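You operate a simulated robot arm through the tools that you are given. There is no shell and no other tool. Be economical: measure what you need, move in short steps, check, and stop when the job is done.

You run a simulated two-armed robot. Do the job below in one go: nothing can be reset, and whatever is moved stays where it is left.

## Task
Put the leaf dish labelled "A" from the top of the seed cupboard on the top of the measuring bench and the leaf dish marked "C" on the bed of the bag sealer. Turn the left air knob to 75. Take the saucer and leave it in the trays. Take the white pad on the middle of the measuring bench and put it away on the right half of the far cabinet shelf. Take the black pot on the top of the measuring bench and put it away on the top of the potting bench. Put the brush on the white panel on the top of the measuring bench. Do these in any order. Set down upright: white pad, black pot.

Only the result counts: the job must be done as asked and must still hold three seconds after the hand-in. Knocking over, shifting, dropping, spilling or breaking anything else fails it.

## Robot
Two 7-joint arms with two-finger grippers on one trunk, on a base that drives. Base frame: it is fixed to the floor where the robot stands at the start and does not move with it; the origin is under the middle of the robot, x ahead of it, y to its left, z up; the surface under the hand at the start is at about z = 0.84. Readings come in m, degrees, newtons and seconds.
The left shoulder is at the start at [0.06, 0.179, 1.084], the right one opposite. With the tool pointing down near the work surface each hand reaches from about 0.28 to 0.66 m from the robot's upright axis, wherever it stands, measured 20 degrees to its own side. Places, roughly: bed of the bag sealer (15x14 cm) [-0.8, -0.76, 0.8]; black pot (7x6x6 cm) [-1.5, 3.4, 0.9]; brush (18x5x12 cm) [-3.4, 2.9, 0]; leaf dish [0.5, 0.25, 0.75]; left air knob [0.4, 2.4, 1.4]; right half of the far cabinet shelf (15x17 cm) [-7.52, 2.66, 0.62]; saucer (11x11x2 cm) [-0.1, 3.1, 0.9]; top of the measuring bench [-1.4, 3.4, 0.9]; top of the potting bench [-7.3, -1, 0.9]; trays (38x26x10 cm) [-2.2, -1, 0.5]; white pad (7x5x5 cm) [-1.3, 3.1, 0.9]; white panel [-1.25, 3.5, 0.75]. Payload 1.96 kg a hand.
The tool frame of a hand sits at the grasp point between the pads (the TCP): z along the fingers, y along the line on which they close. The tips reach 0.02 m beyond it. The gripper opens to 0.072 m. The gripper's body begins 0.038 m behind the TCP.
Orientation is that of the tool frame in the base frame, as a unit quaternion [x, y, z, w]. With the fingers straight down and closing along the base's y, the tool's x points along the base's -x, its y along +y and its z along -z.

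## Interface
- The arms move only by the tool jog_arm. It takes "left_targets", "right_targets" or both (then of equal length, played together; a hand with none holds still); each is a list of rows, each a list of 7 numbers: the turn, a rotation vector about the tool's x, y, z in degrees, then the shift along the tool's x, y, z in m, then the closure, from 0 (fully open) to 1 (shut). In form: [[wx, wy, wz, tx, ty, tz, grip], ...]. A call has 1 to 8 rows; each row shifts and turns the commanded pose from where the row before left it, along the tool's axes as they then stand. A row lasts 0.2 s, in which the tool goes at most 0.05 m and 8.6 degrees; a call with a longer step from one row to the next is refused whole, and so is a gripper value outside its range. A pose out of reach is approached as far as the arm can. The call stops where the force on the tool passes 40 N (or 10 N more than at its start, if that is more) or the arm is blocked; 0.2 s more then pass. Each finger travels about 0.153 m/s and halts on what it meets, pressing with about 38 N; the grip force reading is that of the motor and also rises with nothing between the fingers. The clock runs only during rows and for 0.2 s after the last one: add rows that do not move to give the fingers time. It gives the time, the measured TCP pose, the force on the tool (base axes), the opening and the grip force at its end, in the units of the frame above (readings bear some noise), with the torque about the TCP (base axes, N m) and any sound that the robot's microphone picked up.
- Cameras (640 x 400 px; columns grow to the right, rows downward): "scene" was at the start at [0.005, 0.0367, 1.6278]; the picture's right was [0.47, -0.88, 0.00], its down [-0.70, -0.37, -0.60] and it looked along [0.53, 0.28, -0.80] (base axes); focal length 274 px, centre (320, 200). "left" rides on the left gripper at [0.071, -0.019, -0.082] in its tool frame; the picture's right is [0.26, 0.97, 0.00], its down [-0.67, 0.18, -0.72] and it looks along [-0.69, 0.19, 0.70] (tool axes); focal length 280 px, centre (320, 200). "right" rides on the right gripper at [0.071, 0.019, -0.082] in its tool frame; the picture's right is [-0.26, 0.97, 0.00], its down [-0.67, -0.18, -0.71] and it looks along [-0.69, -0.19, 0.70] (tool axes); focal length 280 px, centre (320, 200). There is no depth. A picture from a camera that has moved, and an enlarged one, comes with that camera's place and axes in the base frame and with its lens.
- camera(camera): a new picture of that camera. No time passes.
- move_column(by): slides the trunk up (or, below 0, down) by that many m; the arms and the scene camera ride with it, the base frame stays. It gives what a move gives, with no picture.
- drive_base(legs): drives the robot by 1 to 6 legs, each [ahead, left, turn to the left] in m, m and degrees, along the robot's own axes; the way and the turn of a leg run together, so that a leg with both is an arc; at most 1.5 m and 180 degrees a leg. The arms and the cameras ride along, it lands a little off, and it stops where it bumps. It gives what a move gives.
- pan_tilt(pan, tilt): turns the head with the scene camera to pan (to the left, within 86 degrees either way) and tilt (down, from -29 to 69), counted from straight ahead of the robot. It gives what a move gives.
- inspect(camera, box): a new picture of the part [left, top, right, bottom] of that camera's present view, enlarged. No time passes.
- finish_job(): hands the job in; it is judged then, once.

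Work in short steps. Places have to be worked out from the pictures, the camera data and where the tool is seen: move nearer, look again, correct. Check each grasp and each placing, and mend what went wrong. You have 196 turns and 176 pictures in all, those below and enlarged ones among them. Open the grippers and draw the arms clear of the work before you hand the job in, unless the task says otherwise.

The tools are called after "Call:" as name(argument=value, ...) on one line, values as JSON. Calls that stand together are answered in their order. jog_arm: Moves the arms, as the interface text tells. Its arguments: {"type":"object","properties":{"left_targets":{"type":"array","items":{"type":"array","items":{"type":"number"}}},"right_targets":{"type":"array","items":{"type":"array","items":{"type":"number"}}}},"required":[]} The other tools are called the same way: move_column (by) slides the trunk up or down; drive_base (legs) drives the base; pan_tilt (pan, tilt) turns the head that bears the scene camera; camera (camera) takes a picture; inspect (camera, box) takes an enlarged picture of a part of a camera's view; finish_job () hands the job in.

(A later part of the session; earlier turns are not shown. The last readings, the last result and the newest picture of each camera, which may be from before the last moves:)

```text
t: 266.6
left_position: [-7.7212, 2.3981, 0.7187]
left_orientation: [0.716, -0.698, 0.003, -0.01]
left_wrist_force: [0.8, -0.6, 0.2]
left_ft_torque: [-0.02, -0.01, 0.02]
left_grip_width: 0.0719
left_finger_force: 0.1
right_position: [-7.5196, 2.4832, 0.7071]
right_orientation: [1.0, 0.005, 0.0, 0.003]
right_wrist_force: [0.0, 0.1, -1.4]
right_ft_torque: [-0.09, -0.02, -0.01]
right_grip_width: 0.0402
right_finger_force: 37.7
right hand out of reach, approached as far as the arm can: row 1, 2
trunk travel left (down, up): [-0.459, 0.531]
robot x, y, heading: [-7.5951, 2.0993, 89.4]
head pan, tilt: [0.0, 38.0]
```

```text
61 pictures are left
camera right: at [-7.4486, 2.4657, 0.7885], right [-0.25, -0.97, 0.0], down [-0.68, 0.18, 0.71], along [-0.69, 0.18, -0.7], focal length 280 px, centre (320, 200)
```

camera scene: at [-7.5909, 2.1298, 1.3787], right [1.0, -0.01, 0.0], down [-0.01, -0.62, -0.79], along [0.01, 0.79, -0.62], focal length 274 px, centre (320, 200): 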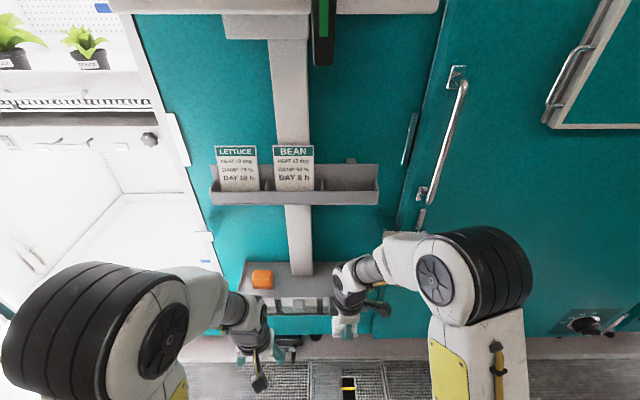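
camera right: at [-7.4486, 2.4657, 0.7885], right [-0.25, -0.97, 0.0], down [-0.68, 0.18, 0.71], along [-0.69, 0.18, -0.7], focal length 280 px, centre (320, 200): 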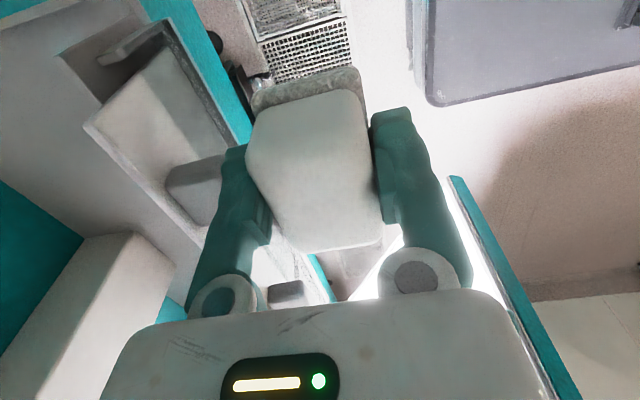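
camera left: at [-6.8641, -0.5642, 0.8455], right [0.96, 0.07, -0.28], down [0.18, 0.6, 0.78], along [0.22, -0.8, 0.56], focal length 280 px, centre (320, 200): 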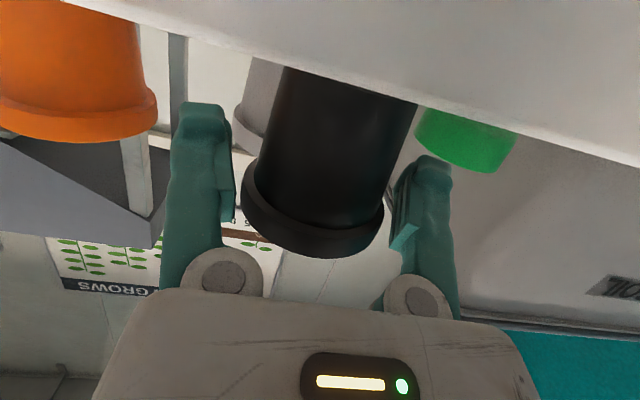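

The front cards reach z of about 0.70 at y = 2.56, so the pad must go over them before it slips under the upper tray. I raise slightly, lean the hand back 15° (fingers forward) and move to y of about 2.61.

Call:
jog_arm(right_targets=[[0, 0, 0, 0, 0, -0.042, 0.7], [8, 0, 0, 0, -0.035, 0.003, 0.7], [7, 0, 0, 0, -0.035, 0.007, 0.7], [0, 0, 0, 0, -0.0435, 0.0117, 0.7], [0, 0, 0, 0, -0.01, 0.003, 0.7]])

Call:
camera(camera="right")

Call:
camera(camera="scene")

```text
t: 267.9
left_position: [-7.7205, 2.397, 0.7209]
left_orientation: [0.716, -0.698, 0.002, -0.01]
left_wrist_force: [0.9, 0.2, -0.1]
left_ft_torque: [-0.01, 0.05, 0.0]
left_grip_width: 0.0723
left_finger_force: 0.0
right_position: [-7.5179, 2.6073, 0.7394]
right_orientation: [0.992, 0.006, -0.001, -0.13]
right_wrist_force: [0.4, 0.5, -0.4]
right_ft_torque: [-0.02, 0.01, 0.04]
right_grip_width: 0.0404
right_finger_force: 38.1
trunk travel left (down, up): [-0.459, 0.531]
robot x, y, heading: [-7.5873, 2.1031, 89.5]
head pan, tilt: [0.0, 38.0]
```

```text
60 pictures are left
camera right: at [-7.4462, 2.5693, 0.8131], right [-0.25, -0.94, -0.25], down [-0.67, -0.02, 0.74], along [-0.69, 0.35, -0.63], focal length 280 px, centre (320, 200)
```

right: 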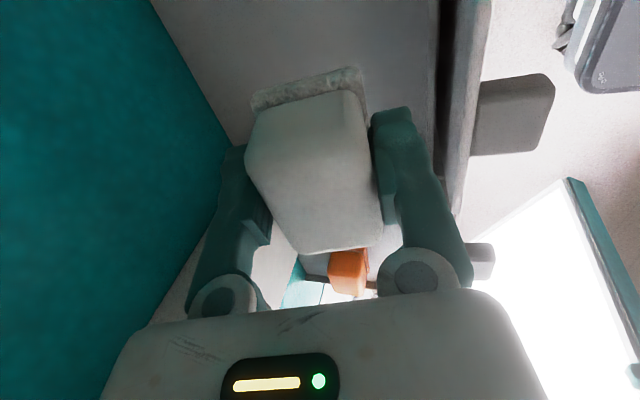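

```text
59 pictures are left
camera scene: at [-7.5908, 2.1278, 1.3786], right [1.0, -0.01, 0.0], down [-0.01, -0.61, -0.79], along [0.01, 0.79, -0.61], focal length 274 px, centre (320, 200)
```

scene: 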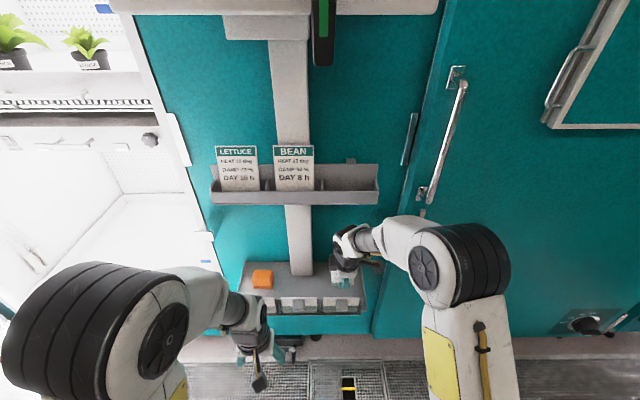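

The pad is over the shelf floor behind the cards. I move down and forward, then bring the hand back to vertical.

Call:
jog_arm(right_targets=[[0, 0, 0, 0, -0.0122, 0.024, 0.7], [0, 0, 0, 0, -0.0122, 0.024, 0.7], [-8, 0, 0, 0, 0, 0, 0.7], [-7, 0, 0, 0, -0.005, 0, 0.7], [0, 0, 0, 0, 0, 0.018, 0.7], [0, 0, 0, 0, 0, 0, 0.7]])

Call:
camera(camera="right")

Call:
inspect(camera="scene", box=[230, 170, 430, 320])

```text
t: 269.2
left_position: [-7.7219, 2.3967, 0.7196]
left_orientation: [0.716, -0.698, 0.002, -0.009]
left_wrist_force: [0.2, 0.2, -0.6]
left_ft_torque: [-0.01, 0.0, 0.01]
left_grip_width: 0.072
left_finger_force: 0.1
right_position: [-7.5186, 2.6474, 0.681]
right_orientation: [1.0, 0.006, 0.0, 0.002]
right_wrist_force: [-0.1, 0.0, -0.8]
right_ft_torque: [0.0, -0.01, -0.01]
right_grip_width: 0.0408
right_finger_force: 38.3
trunk travel left (down, up): [-0.459, 0.531]
robot x, y, heading: [-7.5912, 2.0997, 89.3]
head pan, tilt: [0.0, 38.0]
```

```text
58 pictures are left
camera right: at [-7.4472, 2.6294, 0.7636], right [-0.25, -0.97, 0.0], down [-0.68, 0.18, 0.71], along [-0.69, 0.18, -0.7], focal length 280 px, centre (320, 200)
```

right: 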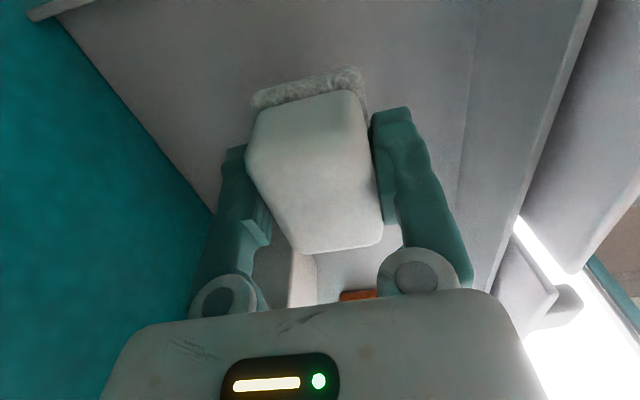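

```text
2.67 times, centred on (330, 245) of scene
camera zoom: at [-7.5907, 2.1292, 1.3787], right [1.0, -0.01, 0.0], down [-0.01, -0.62, -0.79], along [0.01, 0.79, -0.62], focal length 730 px, centre (293, 80)
```

zoom: 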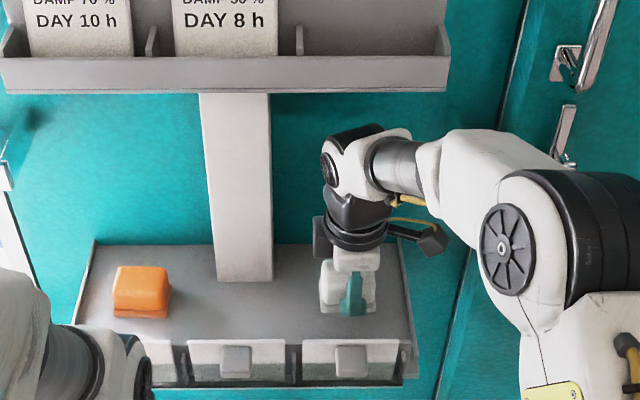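

Nicely inside, under the tray. I lower gently to contact.

Call:
jog_arm(right_targets=[[0, 0, 0, 0, 0, 0.01, 0.7], [0, 0, 0, 0, 0, 0.006, 0.7], [0, 0, 0, 0, 0, 0.004, 0.7], [0, 0, 0, 0, 0, 0, 0.7]])

```text
t: 270.2
left_position: [-7.7215, 2.3972, 0.7188]
left_orientation: [0.717, -0.697, 0.003, -0.009]
left_wrist_force: [-0.5, -0.4, 0.8]
left_ft_torque: [0.01, 0.05, -0.02]
left_grip_width: 0.0719
left_finger_force: 0.0
right_position: [-7.5199, 2.6483, 0.661]
right_orientation: [1.0, 0.006, 0.0, 0.003]
right_wrist_force: [0.7, -0.6, -0.1]
right_ft_torque: [0.0, -0.03, -0.03]
right_grip_width: 0.0406
right_finger_force: 38.2
trunk travel left (down, up): [-0.459, 0.531]
robot x, y, heading: [-7.5931, 2.1018, 89.5]
head pan, tilt: [0.0, 38.0]
```

Call:
jog_arm(right_targets=[[0, 0, 0, 0, 0, 0.004, 0.7], [0, 0, 0, 0, 0, 0.003, 0.7], [0, 0, 0, 0, 0, 0.003, 0.7], [0, 0, 0, 0, 0, 0, 0.7]])

Call:
camera(camera="right")

```text
t: 271.2
left_position: [-7.7212, 2.3972, 0.7196]
left_orientation: [0.717, -0.697, 0.002, -0.01]
left_wrist_force: [-0.1, -0.6, 0.5]
left_ft_torque: [-0.01, -0.02, 0.02]
left_grip_width: 0.0718
left_finger_force: 0.2
right_position: [-7.521, 2.6483, 0.655]
right_orientation: [1.0, 0.006, 0.0, -0.001]
right_wrist_force: [1.5, -0.6, 21.1]
right_ft_torque: [0.1, 0.29, 0.01]
right_grip_width: 0.0406
right_finger_force: 38.3
trunk travel left (down, up): [-0.459, 0.531]
robot x, y, heading: [-7.5889, 2.1006, 89.5]
head pan, tilt: [0.0, 38.0]
```

```text
56 pictures are left
camera right: at [-7.4495, 2.6295, 0.7358], right [-0.25, -0.97, 0.0], down [-0.68, 0.17, 0.72], along [-0.69, 0.18, -0.7], focal length 280 px, centre (320, 200)
```

right: 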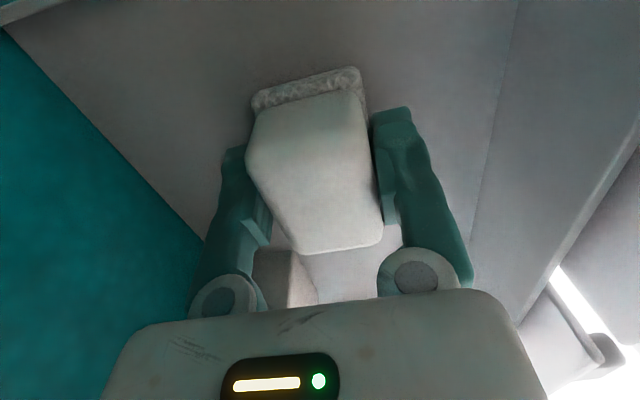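

Contact at 21 N. I ease, open moderately, rise 4.5 cm, then withdraw back and up.

Call:
jog_arm(right_targets=[[0, 0, 0, 0, 0, -0.002, 0.7], [0, 0, 0, 0, 0, 0, 0.3], [0, 0, 0, 0, 0, 0, 0.15], [0, 0, 0, 0, 0, 0, 0.15], [0, 0, 0, 0, 0, -0.02, 0.15], [0, 0, 0, 0, 0, -0.024, 0.15], [0, 0, 0, 0, 0.03, -0.004, 0.15], [0, 0, 0, 0, 0.035, -0.01, 0.15]])

Call:
camera(camera="right")

Call:
inspect(camera="scene", box=[230, 170, 430, 320])

```text
t: 273.1
left_position: [-7.7214, 2.3993, 0.7173]
left_orientation: [0.715, -0.699, 0.003, -0.009]
left_wrist_force: [0.3, -0.3, 0.3]
left_ft_torque: [-0.02, 0.05, -0.01]
left_grip_width: 0.0718
left_finger_force: 0.0
right_position: [-7.5195, 2.5896, 0.7104]
right_orientation: [1.0, 0.005, -0.002, -0.002]
right_wrist_force: [-0.7, 26.5, 3.2]
right_ft_torque: [0.22, 0.02, -0.02]
right_grip_width: 0.0442
right_finger_force: 0.0
trunk travel left (down, up): [-0.459, 0.531]
robot x, y, heading: [-7.5918, 2.0982, 89.5]
head pan, tilt: [0.0, 38.0]
```

```text
55 pictures are left
camera right: at [-7.4477, 2.5709, 0.7915], right [-0.25, -0.97, 0.0], down [-0.68, 0.17, 0.72], along [-0.69, 0.18, -0.7], focal length 280 px, centre (320, 200)
```

right: 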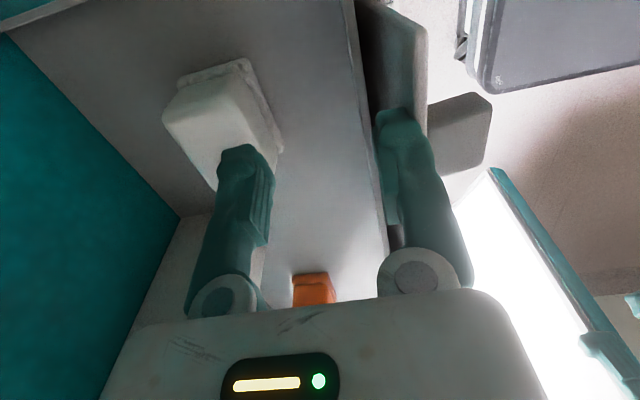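

```text
2.67 times, centred on (330, 245) of scene
camera zoom: at [-7.5909, 2.1341, 1.3786], right [1.0, -0.01, 0.0], down [-0.01, -0.62, -0.79], along [0.01, 0.79, -0.62], focal length 730 px, centre (293, 80)
```

zoom: 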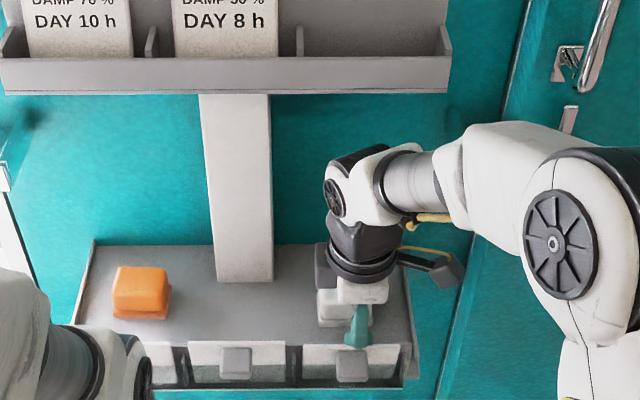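

The near finger is pressing against the inside of the front card. I relieve it by moving forward slightly, then close the fingers, lean the wrist back and rise.

Call:
jog_arm(right_targets=[[0, 0, 0, 0, -0.012, 0, 0.3], [0, 0, 0, 0, 0, 0, 0.7], [0, 0, 0, 0, 0, 0, 0.9], [8, 0, 0, 0, 0, -0.008, 0.9], [7, 0, 0, 0, 0, -0.02, 0.9], [0, 0, 0, 0, 0.0, -0.03, 0.9]])

Call:
camera(camera="right")

```text
t: 274.4
left_position: [-7.7216, 2.3968, 0.7196]
left_orientation: [0.716, -0.698, 0.002, -0.01]
left_wrist_force: [-0.4, -0.4, 0.7]
left_ft_torque: [-0.01, 0.02, 0.03]
left_grip_width: 0.0721
left_finger_force: 0.2
right_position: [-7.519, 2.585, 0.768]
right_orientation: [0.992, 0.004, 0.0, -0.13]
right_wrist_force: [0.0, 0.2, -0.2]
right_ft_torque: [0.03, 0.01, 0.0]
right_grip_width: 0.0072
right_finger_force: 0.0
trunk travel left (down, up): [-0.459, 0.531]
robot x, y, heading: [-7.5892, 2.0998, 89.7]
head pan, tilt: [0.0, 38.0]
```

```text
53 pictures are left
camera right: at [-7.4472, 2.5466, 0.8418], right [-0.25, -0.94, -0.25], down [-0.67, -0.01, 0.74], along [-0.69, 0.35, -0.63], focal length 280 px, centre (320, 200)
```

right: 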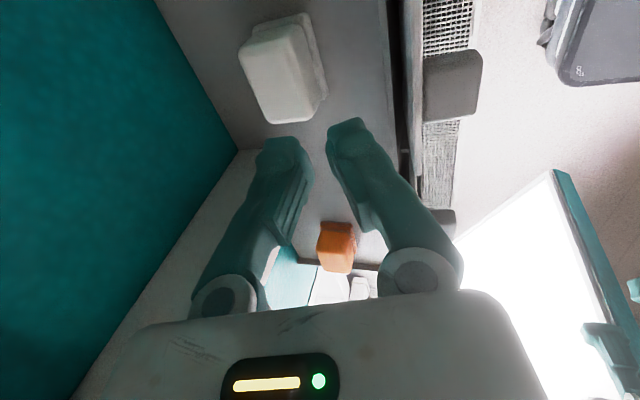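

The pad sits upright on the right half of the shelf. I back out, level the right tool, and turn toward +x for the trip back.

Call:
drive_base(legs=[[-1.4, 0, 0], [-0.28, 0, 0], [0, 0, -89.6]])

Call:
jog_arm(right_targets=[[-8, 0, 0, 0, 0, 0, 0], [-7, 0, 0, 0, 0, 0, 0], [0, 0, 0, 0, 0, 0, 0]])

Call:
inspect(camera="scene", box=[0, 0, 640, 400])

```text
t: 286.8
left_position: [-7.3189, 0.537, 0.7187]
left_orientation: [-0.039, 0.999, -0.008, 0.006]
left_wrist_force: [0.6, -0.7, 0.2]
left_ft_torque: [0.02, 0.03, 0.01]
left_grip_width: 0.0718
left_finger_force: 0.0
right_position: [-7.1212, 0.3464, 0.7662]
right_orientation: [0.722, -0.679, 0.089, -0.095]
right_wrist_force: [0.4, -0.9, 0.2]
right_ft_torque: [0.0, -0.03, -0.01]
right_grip_width: 0.0072
right_finger_force: 0.1
trunk travel left (down, up): [-0.459, 0.531]
robot x, y, heading: [-7.6094, 0.3911, 2.0]
head pan, tilt: [0.0, 38.0]
```

```text
t: 287.6
left_position: [-7.3192, 0.5384, 0.7195]
left_orientation: [-0.037, 0.999, -0.009, 0.006]
left_wrist_force: [-0.7, 0.4, -0.4]
left_ft_torque: [-0.05, -0.01, 0.02]
left_grip_width: 0.0721
left_finger_force: 0.1
right_position: [-7.1213, 0.3455, 0.7675]
right_orientation: [0.729, -0.685, -0.002, 0.001]
right_wrist_force: [0.8, 0.0, -0.6]
right_ft_torque: [0.03, 0.02, 0.01]
right_grip_width: 0.072
right_finger_force: 0.1
trunk travel left (down, up): [-0.459, 0.531]
robot x, y, heading: [-7.6099, 0.393, 2.2]
head pan, tilt: [0.0, 38.0]
```

```text
1.00 times, centred on (320, 200) of scene (not enlarged: the box is as wide or as high as the picture)
camera zoom: at [-7.5833, 0.3963, 1.3787], right [0.04, -1.0, 0.0], down [-0.62, -0.02, -0.79], along [0.79, 0.03, -0.62], focal length 274 px, centre (320, 200)
```

zoom: 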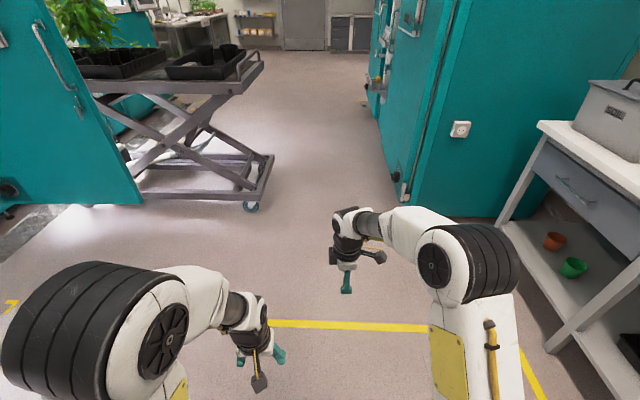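

The lane is clear. I straighten the heading and drive 4.15 m forward, then turn left toward the brush area.

Call:
drive_base(legs=[[0, 0, -2.2], [1.4, 0, 0], [1.4, 0, 0], [1.35, 0, 0], [0, 0, 90]])

Call:
pan_tilt(pan=0, tilt=35)

Call:
camera(camera="scene")

```text
t: 311.8
left_position: [-3.5982, 0.7616, 0.7188]
left_orientation: [0.727, -0.686, 0.003, -0.009]
left_wrist_force: [0.5, 0.0, -0.8]
left_ft_torque: [-0.02, -0.05, 0.03]
left_grip_width: 0.0722
left_finger_force: 0.0
right_position: [-3.4029, 0.9566, 0.7675]
right_orientation: [1.0, 0.022, 0.001, 0.001]
right_wrist_force: [-0.2, 0.0, 0.1]
right_ft_torque: [0.01, -0.01, 0.01]
right_grip_width: 0.0721
right_finger_force: 0.0
trunk travel left (down, up): [-0.459, 0.531]
robot x, y, heading: [-3.4567, 0.4654, 91.4]
head pan, tilt: [0.0, 38.0]
```

```text
t: 312.4
left_position: [-3.5991, 0.7607, 0.7188]
left_orientation: [0.727, -0.687, 0.002, -0.011]
left_wrist_force: [0.8, 0.6, 0.4]
left_ft_torque: [0.01, 0.02, 0.04]
left_grip_width: 0.0719
left_finger_force: 0.0
right_position: [-3.4031, 0.9557, 0.7674]
right_orientation: [1.0, 0.023, 0.0, 0.002]
right_wrist_force: [0.7, -0.7, 0.0]
right_ft_torque: [-0.01, 0.03, 0.02]
right_grip_width: 0.0719
right_finger_force: 0.0
trunk travel left (down, up): [-0.459, 0.531]
robot x, y, heading: [-3.4587, 0.4696, 91.4]
head pan, tilt: [0.0, 35.0]
```

```text
51 pictures are left
camera scene: at [-3.4602, 0.4994, 1.3832], right [1.0, 0.02, 0.0], down [0.01, -0.57, -0.82], along [-0.02, 0.82, -0.57], focal length 274 px, centre (320, 200)
```

scene: 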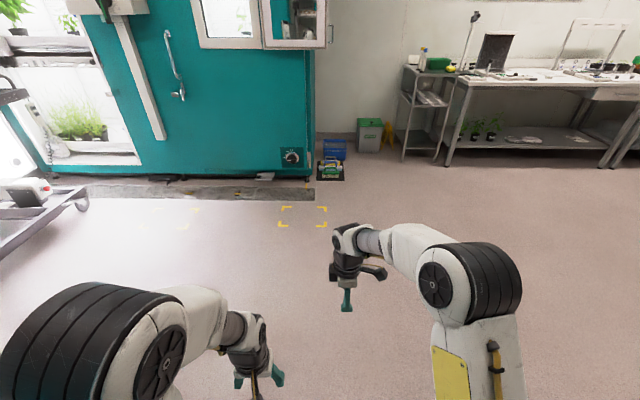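

The brush mat lies just beyond the cabinet corner. I drive to about (-3.17, 2.47) and turn to heading 130° so the brush is about 0.47 m ahead.

Call:
drive_base(legs=[[1.0, -0.168, 0], [0.97, -0.168, 0], [0, 0, 38.6]])

Call:
pan_tilt(pan=-5, tilt=58)

Call:
camera(camera="scene")

```text
t: 324.2
left_position: [-3.3973, 2.597, 0.7195]
left_orientation: [0.9, -0.435, -0.001, -0.01]
left_wrist_force: [-0.4, 0.4, 0.6]
left_ft_torque: [0.0, 0.0, 0.03]
left_grip_width: 0.0721
left_finger_force: 0.1
right_position: [-3.3495, 2.869, 0.7676]
right_orientation: [0.947, 0.322, 0.0, 0.002]
right_wrist_force: [0.0, 0.4, 0.0]
right_ft_torque: [0.01, 0.0, -0.01]
right_grip_width: 0.0722
right_finger_force: 0.1
trunk travel left (down, up): [-0.459, 0.531]
robot x, y, heading: [-3.1168, 2.4368, 126.3]
head pan, tilt: [0.0, 35.0]
```

```text
t: 325.1
left_position: [-3.3985, 2.5959, 0.7189]
left_orientation: [0.901, -0.435, 0.0, -0.01]
left_wrist_force: [0.7, 0.1, 0.4]
left_ft_torque: [0.05, -0.04, -0.01]
left_grip_width: 0.0719
left_finger_force: 0.1
right_position: [-3.3497, 2.8678, 0.7676]
right_orientation: [0.947, 0.323, 0.001, 0.001]
right_wrist_force: [-0.1, 0.7, -0.3]
right_ft_torque: [0.01, 0.0, 0.01]
right_grip_width: 0.072
right_finger_force: 0.0
trunk travel left (down, up): [-0.459, 0.531]
robot x, y, heading: [-3.1138, 2.4384, 126.5]
head pan, tilt: [-5.0, 58.0]
```

```text
50 pictures are left
camera scene: at [-3.1167, 2.4505, 1.3514], right [0.85, 0.52, 0.0], down [0.44, -0.72, -0.53], along [-0.28, 0.45, -0.85], focal length 274 px, centre (320, 200)
```

scene: 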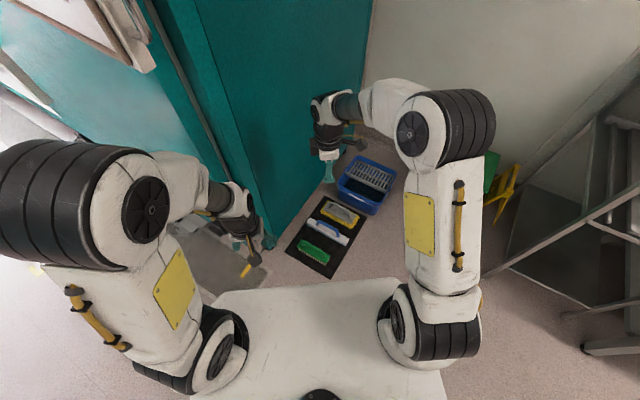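

Call:
inspect(camera="scene", box=[280, 190, 370, 280])

```text
4.44 times, centred on (325, 235) of scene
camera zoom: at [-3.1167, 2.4505, 1.3514], right [0.85, 0.52, 0.0], down [0.44, -0.72, -0.53], along [-0.28, 0.45, -0.85], focal length 1216 px, centre (298, 44)
```

zoom: 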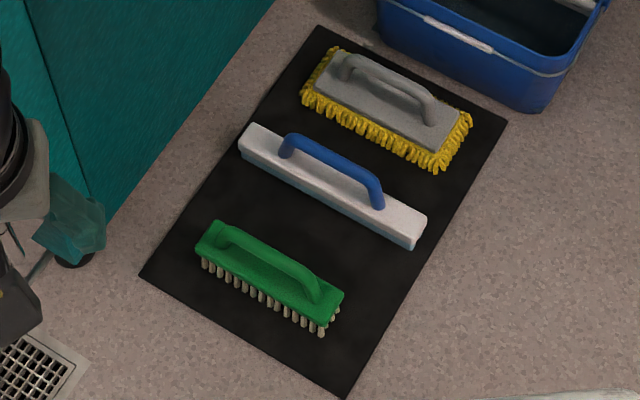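

The green brush's handle runs along x (about -4°), with its middle at about (-3.41, 2.867). I turn the right wrist 41.6° so it closes across the handle, shift over it, and lower the trunk 0.4 m.

Call:
jog_arm(right_targets=[[0, 0, 8.4, 0, 0, 0, 0], [0, 0, 8.3, 0, 0, 0, 0], [0, 0, 8.3, 0, 0, 0, 0], [0, 0, 8.3, 0, 0, 0, 0], [0, 0, 8.3, 0, 0, 0, 0], [0, 0, 0, -0.03, 0, 0, 0], [0, 0, 0, -0.03, 0, 0, 0]])

Call:
move_column(by=-0.4)

Call:
camera(camera="right")

```text
t: 326.7
left_position: [-3.3988, 2.5964, 0.72]
left_orientation: [0.9, -0.436, -0.002, -0.01]
left_wrist_force: [0.0, -0.2, -1.1]
left_ft_torque: [-0.01, 0.0, -0.02]
left_grip_width: 0.0719
left_finger_force: 0.1
right_position: [-3.3796, 2.8711, 0.7663]
right_orientation: [0.999, -0.036, 0.001, 0.001]
right_wrist_force: [0.9, -1.0, 0.6]
right_ft_torque: [0.0, -0.01, 0.02]
right_grip_width: 0.0718
right_finger_force: 0.1
right hand out of reach, approached as far as the arm can: row 7
trunk travel left (down, up): [-0.459, 0.531]
robot x, y, heading: [-3.1152, 2.4412, 126.2]
head pan, tilt: [-5.0, 58.0]
```

```text
t: 330.5
left_position: [-3.3971, 2.5972, 0.3196]
left_orientation: [0.9, -0.436, -0.001, -0.01]
left_wrist_force: [-0.1, 0.4, -1.0]
left_ft_torque: [0.01, -0.01, 0.03]
left_grip_width: 0.072
left_finger_force: 0.0
right_position: [-3.3791, 2.872, 0.3678]
right_orientation: [0.999, -0.034, 0.002, 0.002]
right_wrist_force: [-0.7, 0.6, 0.0]
right_ft_torque: [0.02, 0.03, -0.01]
right_grip_width: 0.072
right_finger_force: 0.0
trunk travel left (down, up): [-0.059, 0.931]
robot x, y, heading: [-3.1159, 2.4379, 126.4]
head pan, tilt: [-5.0, 58.0]
```

```text
48 pictures are left
camera right: at [-3.3102, 2.8472, 0.4494], right [-0.33, -0.94, 0.0], down [-0.66, 0.23, 0.71], along [-0.67, 0.23, -0.7], focal length 280 px, centre (320, 200)
```

right: 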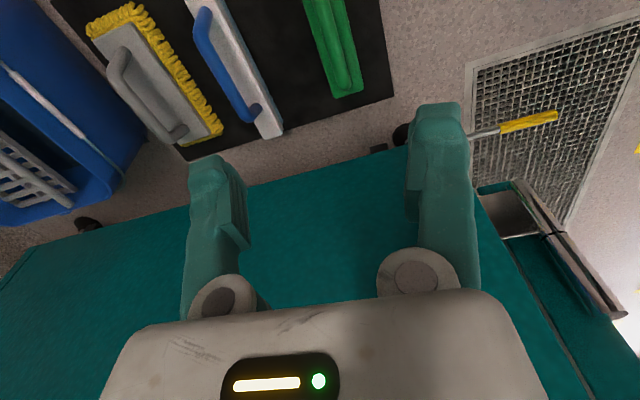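

I move over the handle at about (-3.412, 2.862) and down to z of about 0.2.

Call:
jog_arm(right_targets=[[0, 0, 0, -0.011, 0.004, 0.042, 0], [0, 0, 0, -0.011, 0.004, 0.042, 0], [0, 0, 0, -0.01, 0.004, 0.042, 0], [0, 0, 0, 0, 0, 0.03, 0], [0, 0, 0, 0, 0, 0, 0]])

Call:
camera(camera="right")

```text
t: 331.7
left_position: [-3.3977, 2.597, 0.3201]
left_orientation: [0.901, -0.434, 0.0, -0.01]
left_wrist_force: [0.3, 0.7, -1.4]
left_ft_torque: [0.03, 0.01, -0.03]
left_grip_width: 0.072
left_finger_force: 0.0
right_position: [-3.4128, 2.8623, 0.213]
right_orientation: [0.999, -0.036, 0.001, 0.0]
right_wrist_force: [-0.7, 0.6, -0.1]
right_ft_torque: [0.05, 0.0, -0.03]
right_grip_width: 0.0721
right_finger_force: 0.1
trunk travel left (down, up): [-0.059, 0.931]
robot x, y, heading: [-3.1145, 2.437, 126.6]
head pan, tilt: [-5.0, 58.0]
```

```text
47 pictures are left
camera right: at [-3.3441, 2.8388, 0.2954], right [-0.33, -0.94, 0.0], down [-0.66, 0.23, 0.71], along [-0.67, 0.23, -0.7], focal length 280 px, centre (320, 200)
```

right: 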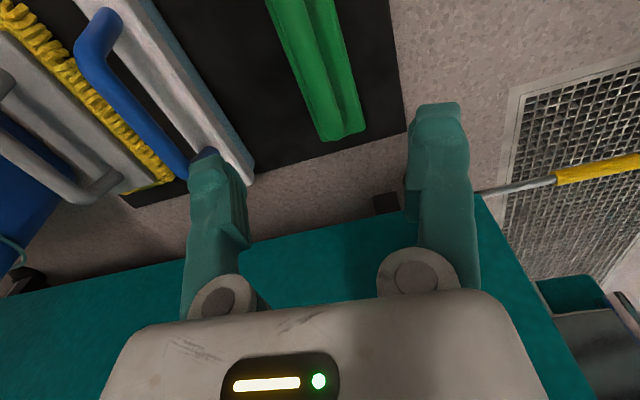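

Aligned with the brush. I descend to z of about 0.10 and close on the handle.

Call:
jog_arm(right_targets=[[0, 0, 0, 0, 0, 0.045, 0], [0, 0, 0, 0, 0, 0.04, 0], [0, 0, 0, 0, 0, 0.026, 0], [0, 0, 0, 0, 0, 0, 0.3], [0, 0, 0, 0, 0, 0, 0.7], [0, 0, 0, 0, 0, 0, 1.0], [0, 0, 0, 0, 0, 0, 1.0]])

Call:
camera(camera="right")

```text
t: 333.3
left_position: [-3.3985, 2.5962, 0.3189]
left_orientation: [0.9, -0.435, -0.001, -0.01]
left_wrist_force: [-0.7, 0.0, -0.5]
left_ft_torque: [0.0, 0.02, 0.0]
left_grip_width: 0.0722
left_finger_force: 0.2
right_position: [-3.412, 2.8598, 0.0982]
right_orientation: [0.999, -0.035, 0.001, 0.0]
right_wrist_force: [-0.2, 0.1, -1.0]
right_ft_torque: [-0.02, 0.01, 0.01]
right_grip_width: 0.0062
right_finger_force: 34.4
trunk travel left (down, up): [-0.059, 0.931]
robot x, y, heading: [-3.1129, 2.4359, 126.6]
head pan, tilt: [-5.0, 58.0]
```

```text
46 pictures are left
camera right: at [-3.3434, 2.836, 0.1804], right [-0.33, -0.94, 0.0], down [-0.66, 0.23, 0.71], along [-0.67, 0.23, -0.7], focal length 280 px, centre (320, 200)
```

right: 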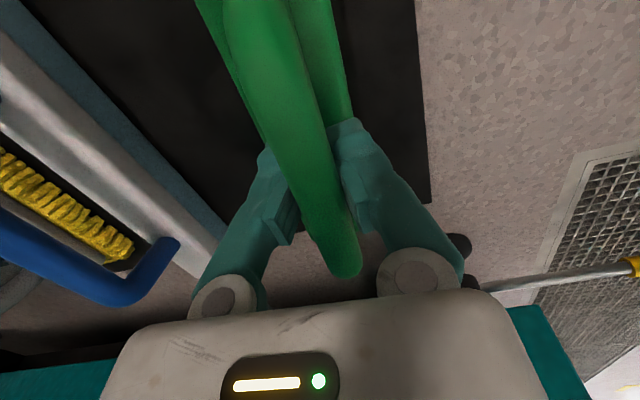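

The width of 6 mm means the fingers closed underneath the handle bar, so the bar is higher than I assumed. I open, rise 18 mm and close again.

Call:
jog_arm(right_targets=[[0, 0, 0, 0, 0, 0, 0.4], [0, 0, 0, 0, 0, 0, 0.2], [0, 0, 0, 0, 0, -0.009, 0.2], [0, 0, 0, 0, 0, -0.009, 0.3], [0, 0, 0, 0, 0, 0, 0.7], [0, 0, 0, 0, 0, 0, 1.0], [0, 0, 0, 0, 0, 0, 1.0]])

Call:
camera(camera="right")

```text
t: 334.9
left_position: [-3.3987, 2.596, 0.3192]
left_orientation: [0.901, -0.435, 0.0, -0.01]
left_wrist_force: [0.4, -0.2, 0.0]
left_ft_torque: [0.0, 0.01, -0.02]
left_grip_width: 0.0717
left_finger_force: 0.0
right_position: [-3.4124, 2.8606, 0.1173]
right_orientation: [0.999, -0.035, 0.001, 0.001]
right_wrist_force: [0.6, 1.3, 1.0]
right_ft_torque: [0.07, -0.04, 0.02]
right_grip_width: 0.0164
right_finger_force: 37.6
trunk travel left (down, up): [-0.059, 0.931]
robot x, y, heading: [-3.115, 2.4398, 126.3]
head pan, tilt: [-5.0, 58.0]
```

```text
45 pictures are left
camera right: at [-3.3423, 2.8368, 0.1991], right [-0.33, -0.94, 0.0], down [-0.66, 0.23, 0.71], along [-0.67, 0.23, -0.7], focal length 280 px, centre (320, 200)
```

right: 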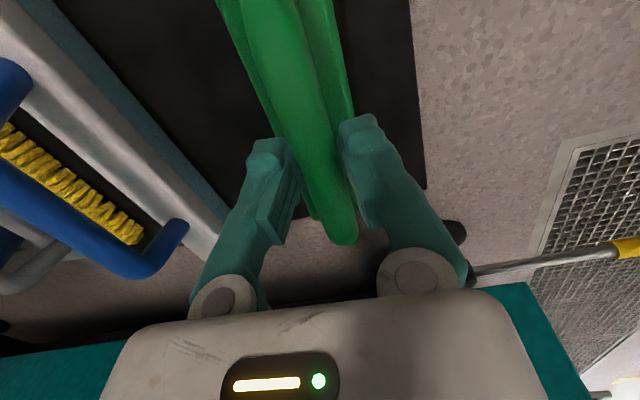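

The handle is gripped at 16 mm. I lift with the trunk and check.

Call:
move_column(by=0.4)

Call:
move_column(by=0.4)

Call:
camera(camera="right")

```text
t: 338.7
left_position: [-3.3988, 2.5953, 0.7194]
left_orientation: [0.901, -0.435, -0.001, -0.01]
left_wrist_force: [0.7, -0.4, 0.1]
left_ft_torque: [0.0, 0.04, 0.01]
left_grip_width: 0.0724
left_finger_force: 0.0
right_position: [-3.4118, 2.861, 0.5167]
right_orientation: [0.999, -0.035, 0.001, 0.001]
right_wrist_force: [0.5, -0.1, -1.6]
right_ft_torque: [-0.01, 0.03, 0.01]
right_grip_width: 0.0161
right_finger_force: 38.1
trunk travel left (down, up): [-0.459, 0.531]
robot x, y, heading: [-3.1137, 2.4404, 126.3]
head pan, tilt: [-5.0, 58.0]
```

```text
t: 342.0
left_position: [-3.3924, 2.5903, 1.0973]
left_orientation: [0.9, -0.436, 0.002, -0.006]
left_wrist_force: [0.4, 0.2, 0.6]
left_ft_torque: [-0.01, 0.01, 0.03]
left_grip_width: 0.072
left_finger_force: 0.0
right_position: [-3.4084, 2.8569, 0.8998]
right_orientation: [0.999, -0.035, 0.0, 0.0]
right_wrist_force: [0.8, 1.3, -1.1]
right_ft_torque: [0.0, 0.01, -0.01]
right_grip_width: 0.0161
right_finger_force: 37.4
trunk travel left (down, up): [-0.838, 0.152]
robot x, y, heading: [-3.1151, 2.4377, 126.4]
head pan, tilt: [-5.0, 58.0]
stopped: the force on the tool passed its limit at 178 N (the readings are from after the stop); the commanded pose is now the measured one
```

```text
44 pictures are left
camera right: at [-3.3393, 2.8341, 0.9806], right [-0.33, -0.94, 0.0], down [-0.66, 0.23, 0.72], along [-0.68, 0.24, -0.7], focal length 280 px, centre (320, 200)
```

right: 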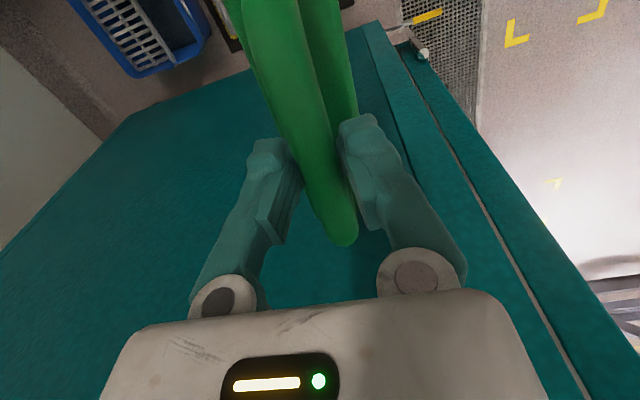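

Something was bumped while rising; possibly an arm touched the open window flap of the cabinet. I look before moving on.

Call:
pan_tilt(pan=15, tilt=30)

Call:
camera(camera="scene")

```text
t: 343.0
left_position: [-3.393, 2.5899, 1.0982]
left_orientation: [0.9, -0.436, 0.002, -0.008]
left_wrist_force: [2.0, -1.2, -3.6]
left_ft_torque: [0.0, 0.06, -0.03]
left_grip_width: 0.0721
left_finger_force: 0.0
right_position: [-3.409, 2.8577, 0.8984]
right_orientation: [0.999, -0.035, -0.002, -0.001]
right_wrist_force: [0.5, 0.0, -1.7]
right_ft_torque: [0.01, 0.02, 0.01]
right_grip_width: 0.0158
right_finger_force: 37.8
trunk travel left (down, up): [-0.838, 0.152]
robot x, y, heading: [-3.115, 2.4384, 126.4]
head pan, tilt: [15.0, 30.0]
```

```text
43 pictures are left
camera scene: at [-3.1453, 2.4426, 1.77], right [0.62, 0.78, 0.0], down [0.39, -0.31, -0.87], along [-0.68, 0.54, -0.5], focal length 274 px, centre (320, 200)
```

scene: 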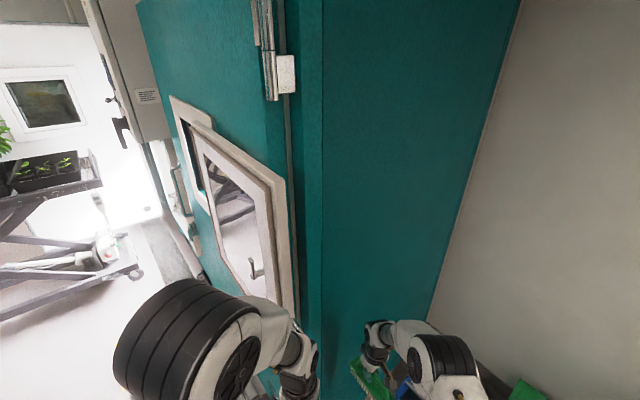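

The left wrist came up against the open window flap. I lower the trunk a little, back straight away, and look at the flap.

Call:
move_column(by=-0.06)

Call:
drive_base(legs=[[-0.45, 0, 0]])

Call:
camera(camera="scene")

```text
t: 344.0
left_position: [-3.3909, 2.5904, 1.036]
left_orientation: [0.9, -0.437, 0.002, -0.006]
left_wrist_force: [-1.0, -0.7, 0.1]
left_ft_torque: [0.02, 0.01, -0.03]
left_grip_width: 0.072
left_finger_force: 0.1
right_position: [-3.4086, 2.8578, 0.8375]
right_orientation: [0.999, -0.035, -0.001, 0.0]
right_wrist_force: [1.1, -0.8, -1.3]
right_ft_torque: [-0.02, 0.01, 0.05]
right_grip_width: 0.0161
right_finger_force: 37.6
trunk travel left (down, up): [-0.778, 0.212]
robot x, y, heading: [-3.1179, 2.441, 126.4]
head pan, tilt: [15.0, 30.0]
```

```text
t: 346.7
left_position: [-3.1231, 2.2224, 1.036]
left_orientation: [0.899, -0.437, 0.003, -0.007]
left_wrist_force: [-0.3, 0.1, -1.5]
left_ft_torque: [-0.01, -0.03, 0.02]
left_grip_width: 0.0721
left_finger_force: 0.2
right_position: [-3.1388, 2.4897, 0.8362]
right_orientation: [0.999, -0.036, 0.0, 0.001]
right_wrist_force: [1.1, 1.2, -1.5]
right_ft_torque: [0.0, -0.02, -0.01]
right_grip_width: 0.016
right_finger_force: 38.0
trunk travel left (down, up): [-0.778, 0.212]
robot x, y, heading: [-2.8427, 2.0686, 126.1]
head pan, tilt: [15.0, 30.0]
```

```text
42 pictures are left
camera scene: at [-2.8788, 2.0777, 1.71], right [0.62, 0.78, 0.0], down [0.39, -0.31, -0.87], along [-0.68, 0.54, -0.5], focal length 274 px, centre (320, 200)
```

scene: 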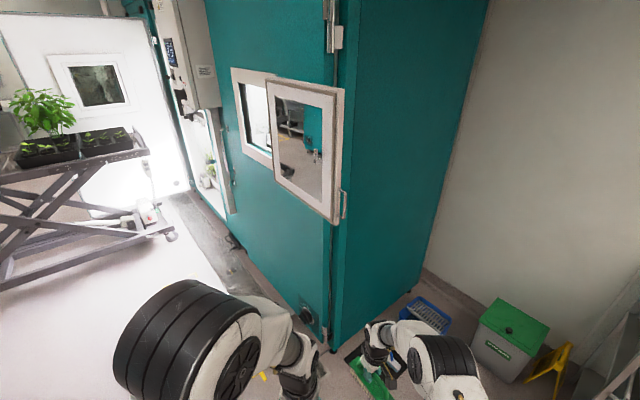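

The flap looks unchanged (it was already open that way). I turn to heading 90°, raise the brush, rotate it so its long side points ahead, and strafe to the measuring bench.

Call:
drive_base(legs=[[0, 0, -36.1], [0, -1.4, 0]])

Call:
move_column(by=0.15)

Call:
jog_arm(right_targets=[[0, 0, 8.25, 0, 0, -0.02, 1], [0, 0, 8.25, 0, 0, -0.02, 1], [0, 0, 8.25, 0, 0, -0.02, 1], [0, 0, 8.25, 0, 0, -0.02, 1], [0, 0, 8.25, 0, 0, -0.02, 1], [0, 0, 8.25, 0, 0, 0, 1]])

Call:
pan_tilt(pan=0, tilt=35)

Call:
camera(camera="scene")

```text
t: 355.4
left_position: [-1.5656, 2.366, 1.0347]
left_orientation: [0.718, -0.696, 0.004, -0.005]
left_wrist_force: [0.4, 0.3, 0.2]
left_ft_torque: [-0.02, 0.0, 0.02]
left_grip_width: 0.072
left_finger_force: 0.1
right_position: [-1.4182, 2.589, 0.8369]
right_orientation: [0.938, -0.345, 0.001, 0.001]
right_wrist_force: [-0.3, -0.4, -1.2]
right_ft_torque: [-0.01, 0.02, 0.0]
right_grip_width: 0.0158
right_finger_force: 38.1
trunk travel left (down, up): [-0.778, 0.212]
robot x, y, heading: [-1.4309, 2.0721, 89.7]
head pan, tilt: [15.0, 30.0]
```

```text
t: 357.2
left_position: [-1.5649, 2.3656, 1.1861]
left_orientation: [0.718, -0.696, 0.006, -0.006]
left_wrist_force: [-0.3, -0.6, 0.7]
left_ft_torque: [0.0, 0.01, 0.01]
left_grip_width: 0.0722
left_finger_force: 0.1
right_position: [-1.4177, 2.5894, 0.9847]
right_orientation: [0.938, -0.346, 0.001, 0.001]
right_wrist_force: [-0.1, -0.1, -2.4]
right_ft_torque: [0.03, -0.01, 0.03]
right_grip_width: 0.0157
right_finger_force: 37.8
trunk travel left (down, up): [-0.928, 0.062]
robot x, y, heading: [-1.4293, 2.0708, 89.8]
head pan, tilt: [15.0, 30.0]
```

```text
t: 358.6
left_position: [-1.5653, 2.365, 1.1863]
left_orientation: [0.718, -0.696, 0.005, -0.006]
left_wrist_force: [0.3, -0.2, -0.3]
left_ft_torque: [0.01, -0.04, -0.01]
left_grip_width: 0.0719
left_finger_force: 0.0
right_position: [-1.4183, 2.5889, 1.088]
right_orientation: [-0.706, 0.708, -0.002, -0.001]
right_wrist_force: [-0.4, -0.6, -2.0]
right_ft_torque: [0.01, 0.0, 0.0]
right_grip_width: 0.0161
right_finger_force: 38.9
trunk travel left (down, up): [-0.928, 0.062]
robot x, y, heading: [-1.4346, 2.0729, 90.0]
head pan, tilt: [15.0, 30.0]
```

```text
t: 359.4
left_position: [-1.5649, 2.3657, 1.1861]
left_orientation: [0.718, -0.696, 0.005, -0.004]
left_wrist_force: [-0.2, -0.1, -0.2]
left_ft_torque: [0.01, 0.0, 0.02]
left_grip_width: 0.0719
left_finger_force: 0.1
right_position: [-1.4175, 2.5887, 1.0868]
right_orientation: [0.708, -0.706, 0.001, 0.002]
right_wrist_force: [-1.0, -0.3, -2.1]
right_ft_torque: [-0.02, 0.03, 0.01]
right_grip_width: 0.016
right_finger_force: 37.7
trunk travel left (down, up): [-0.928, 0.062]
robot x, y, heading: [-1.4303, 2.0696, 90.1]
head pan, tilt: [0.0, 35.0]
```

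```text
41 pictures are left
camera scene: at [-1.4315, 2.1031, 1.8522], right [1.0, 0.0, 0.0], down [0.0, -0.57, -0.82], along [0.0, 0.82, -0.57], focal length 274 px, centre (320, 200)
```

scene: 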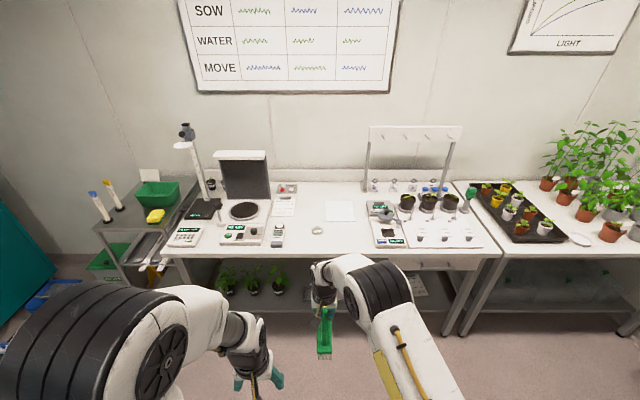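

The white panel's centre is at (-1.315, 3.41). I drive 0.71 m ahead, then stretch the right hand out over the panel.

Call:
drive_base(legs=[[0.71, 0, 0]])

Call:
jog_arm(right_targets=[[0, 0, 0, -0.02, -0.035, 0.01, 1], [0, 0, 0, -0.03, -0.035, 0.01, 1], [0, 0, 0, -0.03, -0.03, 0.01, 1], [0, 0, 0, -0.025, 0, 0, 1], [0, 0, 0, 0, 0, 0, 1]])

Call:
pan_tilt(pan=-10, tilt=48)

Call:
camera(camera="scene")

Call:
camera(camera="right")

```text
t: 363.3
left_position: [-1.5676, 3.0814, 1.1863]
left_orientation: [0.72, -0.694, 0.004, -0.007]
left_wrist_force: [0.2, -0.3, -0.3]
left_ft_torque: [-0.01, -0.01, 0.01]
left_grip_width: 0.0718
left_finger_force: 0.1
right_position: [-1.4209, 3.3059, 1.0887]
right_orientation: [0.709, -0.705, 0.0, 0.0]
right_wrist_force: [-0.6, 0.7, -1.7]
right_ft_torque: [0.01, -0.01, -0.03]
right_grip_width: 0.0159
right_finger_force: 38.1
trunk travel left (down, up): [-0.928, 0.062]
robot x, y, heading: [-1.4306, 2.7918, 90.1]
head pan, tilt: [0.0, 35.0]
```

```text
t: 364.5
left_position: [-1.5665, 3.0826, 1.1857]
left_orientation: [0.72, -0.694, 0.006, -0.005]
left_wrist_force: [0.3, -0.5, 0.2]
left_ft_torque: [0.03, 0.0, -0.02]
left_grip_width: 0.0719
left_finger_force: 0.1
right_position: [-1.3203, 3.3922, 1.0564]
right_orientation: [0.709, -0.705, 0.0, 0.001]
right_wrist_force: [-0.2, 0.0, -1.5]
right_ft_torque: [0.0, 0.0, 0.01]
right_grip_width: 0.016
right_finger_force: 38.1
right hand out of reach, approached as far as the arm can: row 4
trunk travel left (down, up): [-0.928, 0.062]
robot x, y, heading: [-1.4322, 2.7913, 90.3]
head pan, tilt: [0.0, 35.0]
```

```text
t: 365.2
left_position: [-1.5663, 3.0816, 1.1858]
left_orientation: [0.72, -0.694, 0.006, -0.006]
left_wrist_force: [-0.5, 0.3, -0.3]
left_ft_torque: [-0.01, -0.02, -0.02]
left_grip_width: 0.0721
left_finger_force: 0.1
right_position: [-1.3198, 3.3939, 1.0575]
right_orientation: [0.709, -0.705, 0.001, 0.001]
right_wrist_force: [0.0, 0.1, -1.5]
right_ft_torque: [0.02, 0.0, 0.01]
right_grip_width: 0.016
right_finger_force: 38.6
trunk travel left (down, up): [-0.928, 0.062]
robot x, y, heading: [-1.4297, 2.7909, 90.2]
head pan, tilt: [-10.0, 48.0]
```

```text
40 pictures are left
camera scene: at [-1.4183, 2.8105, 1.8332], right [0.99, -0.17, 0.0], down [-0.13, -0.73, -0.67], along [0.11, 0.66, -0.74], focal length 274 px, centre (320, 200)
```

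scene: 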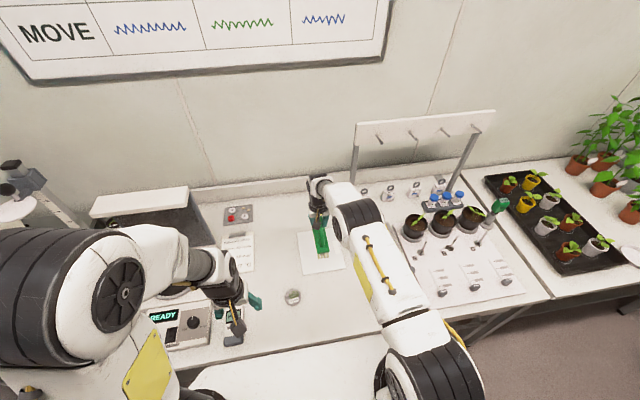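

```text
39 pictures are left
camera right: at [-1.3382, 3.3231, 1.1391], right [-0.97, 0.26, 0.0], down [0.18, 0.68, 0.71], along [0.18, 0.69, -0.7], focal length 280 px, centre (320, 200)
```

right: 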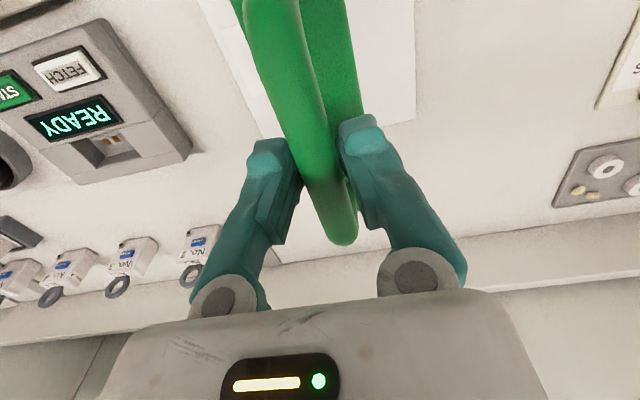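

The brush is centred over the panel within a centimetre. I lower it to just above.

Call:
jog_arm(right_targets=[[0, 0, 0, 0, 0, 0.03, 1], [0, 0, 0, 0, 0, 0.025, 1], [0, 0, 0, -0.006, 0, 0.012, 1], [0, 0, 0, 0, 0, 0.005, 1], [0, 0, 0, 0, 0, 0, 1]])

```text
t: 366.4
left_position: [-1.5653, 3.0819, 1.1855]
left_orientation: [0.72, -0.694, 0.005, -0.006]
left_wrist_force: [-0.8, -0.6, 0.3]
left_ft_torque: [0.01, -0.01, 0.0]
left_grip_width: 0.0722
left_finger_force: 0.1
right_position: [-1.3206, 3.3921, 0.9966]
right_orientation: [0.709, -0.705, 0.0, 0.0]
right_wrist_force: [0.4, 0.3, -1.8]
right_ft_torque: [0.02, 0.0, 0.02]
right_grip_width: 0.016
right_finger_force: 37.3
right hand out of reach, approached as far as the arm can: row 3
trunk travel left (down, up): [-0.928, 0.062]
robot x, y, heading: [-1.432, 2.7893, 90.1]
head pan, tilt: [-10.0, 48.0]
```

Call:
jog_arm(right_targets=[[0, 0, 0, 0, 0, 0.01, 1], [0, 0, 0, 0, 0, 0.005, 1], [0, 0, 0, 0, 0, 0.004, 1], [0, 0, 0, 0, 0, 0, 1]])

```text
t: 367.4
left_position: [-1.5664, 3.0818, 1.1873]
left_orientation: [0.72, -0.694, 0.005, -0.006]
left_wrist_force: [-0.9, 0.1, 0.0]
left_ft_torque: [0.0, 0.0, -0.02]
left_grip_width: 0.0716
left_finger_force: 0.0
right_position: [-1.3212, 3.3885, 0.9855]
right_orientation: [0.709, -0.705, 0.001, 0.0]
right_wrist_force: [-0.3, -0.6, -1.7]
right_ft_torque: [-0.02, 0.02, -0.02]
right_grip_width: 0.0159
right_finger_force: 37.8
right hand out of reach, approached as far as the arm can: row 2
trunk travel left (down, up): [-0.928, 0.062]
robot x, y, heading: [-1.4326, 2.7906, 90.2]
head pan, tilt: [-10.0, 48.0]
```

Reach is at its limit here, so I lower the rest with the trunk in small steps.

Call:
move_column(by=-0.007)

Call:
move_column(by=-0.004)

Call:
inspect(camera="scene", box=[270, 170, 390, 290])

```text
t: 368.0
left_position: [-1.5665, 3.0821, 1.1792]
left_orientation: [0.72, -0.694, 0.006, -0.006]
left_wrist_force: [-0.9, -0.3, 0.1]
left_ft_torque: [0.01, -0.01, -0.02]
left_grip_width: 0.0719
left_finger_force: 0.1
right_position: [-1.3207, 3.3886, 0.9788]
right_orientation: [0.709, -0.706, 0.001, 0.001]
right_wrist_force: [0.6, 0.4, -2.0]
right_ft_torque: [0.02, 0.01, -0.01]
right_grip_width: 0.0159
right_finger_force: 38.3
trunk travel left (down, up): [-0.921, 0.069]
robot x, y, heading: [-1.4344, 2.7897, 90.3]
head pan, tilt: [-10.0, 48.0]
```

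```text
t: 368.5
left_position: [-1.5658, 3.0811, 1.1753]
left_orientation: [0.719, -0.695, 0.005, -0.006]
left_wrist_force: [0.3, -0.6, -0.1]
left_ft_torque: [0.0, -0.01, 0.02]
left_grip_width: 0.0719
left_finger_force: 0.1
right_position: [-1.3191, 3.3885, 0.9755]
right_orientation: [0.709, -0.705, -0.001, -0.001]
right_wrist_force: [1.4, -1.1, 12.6]
right_ft_torque: [-0.91, 0.03, 0.08]
right_grip_width: 0.0155
right_finger_force: 38.1
trunk travel left (down, up): [-0.917, 0.073]
robot x, y, heading: [-1.4304, 2.7849, 90.4]
head pan, tilt: [-10.0, 48.0]
```

```text
3.33 times, centred on (330, 230) of scene
camera zoom: at [-1.4183, 2.8087, 1.8224], right [0.99, -0.17, 0.0], down [-0.13, -0.73, -0.67], along [0.11, 0.66, -0.74], focal length 912 px, centre (287, 100)
```

zoom: 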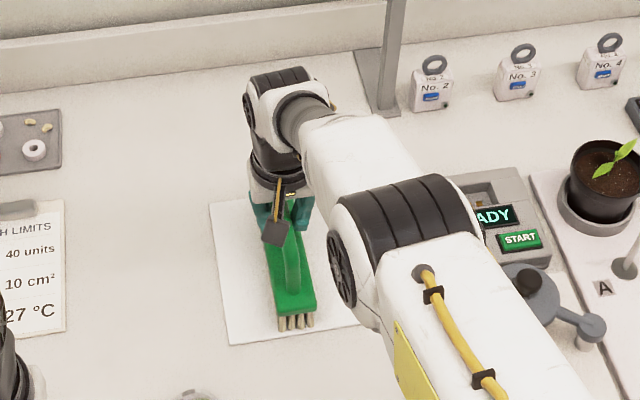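

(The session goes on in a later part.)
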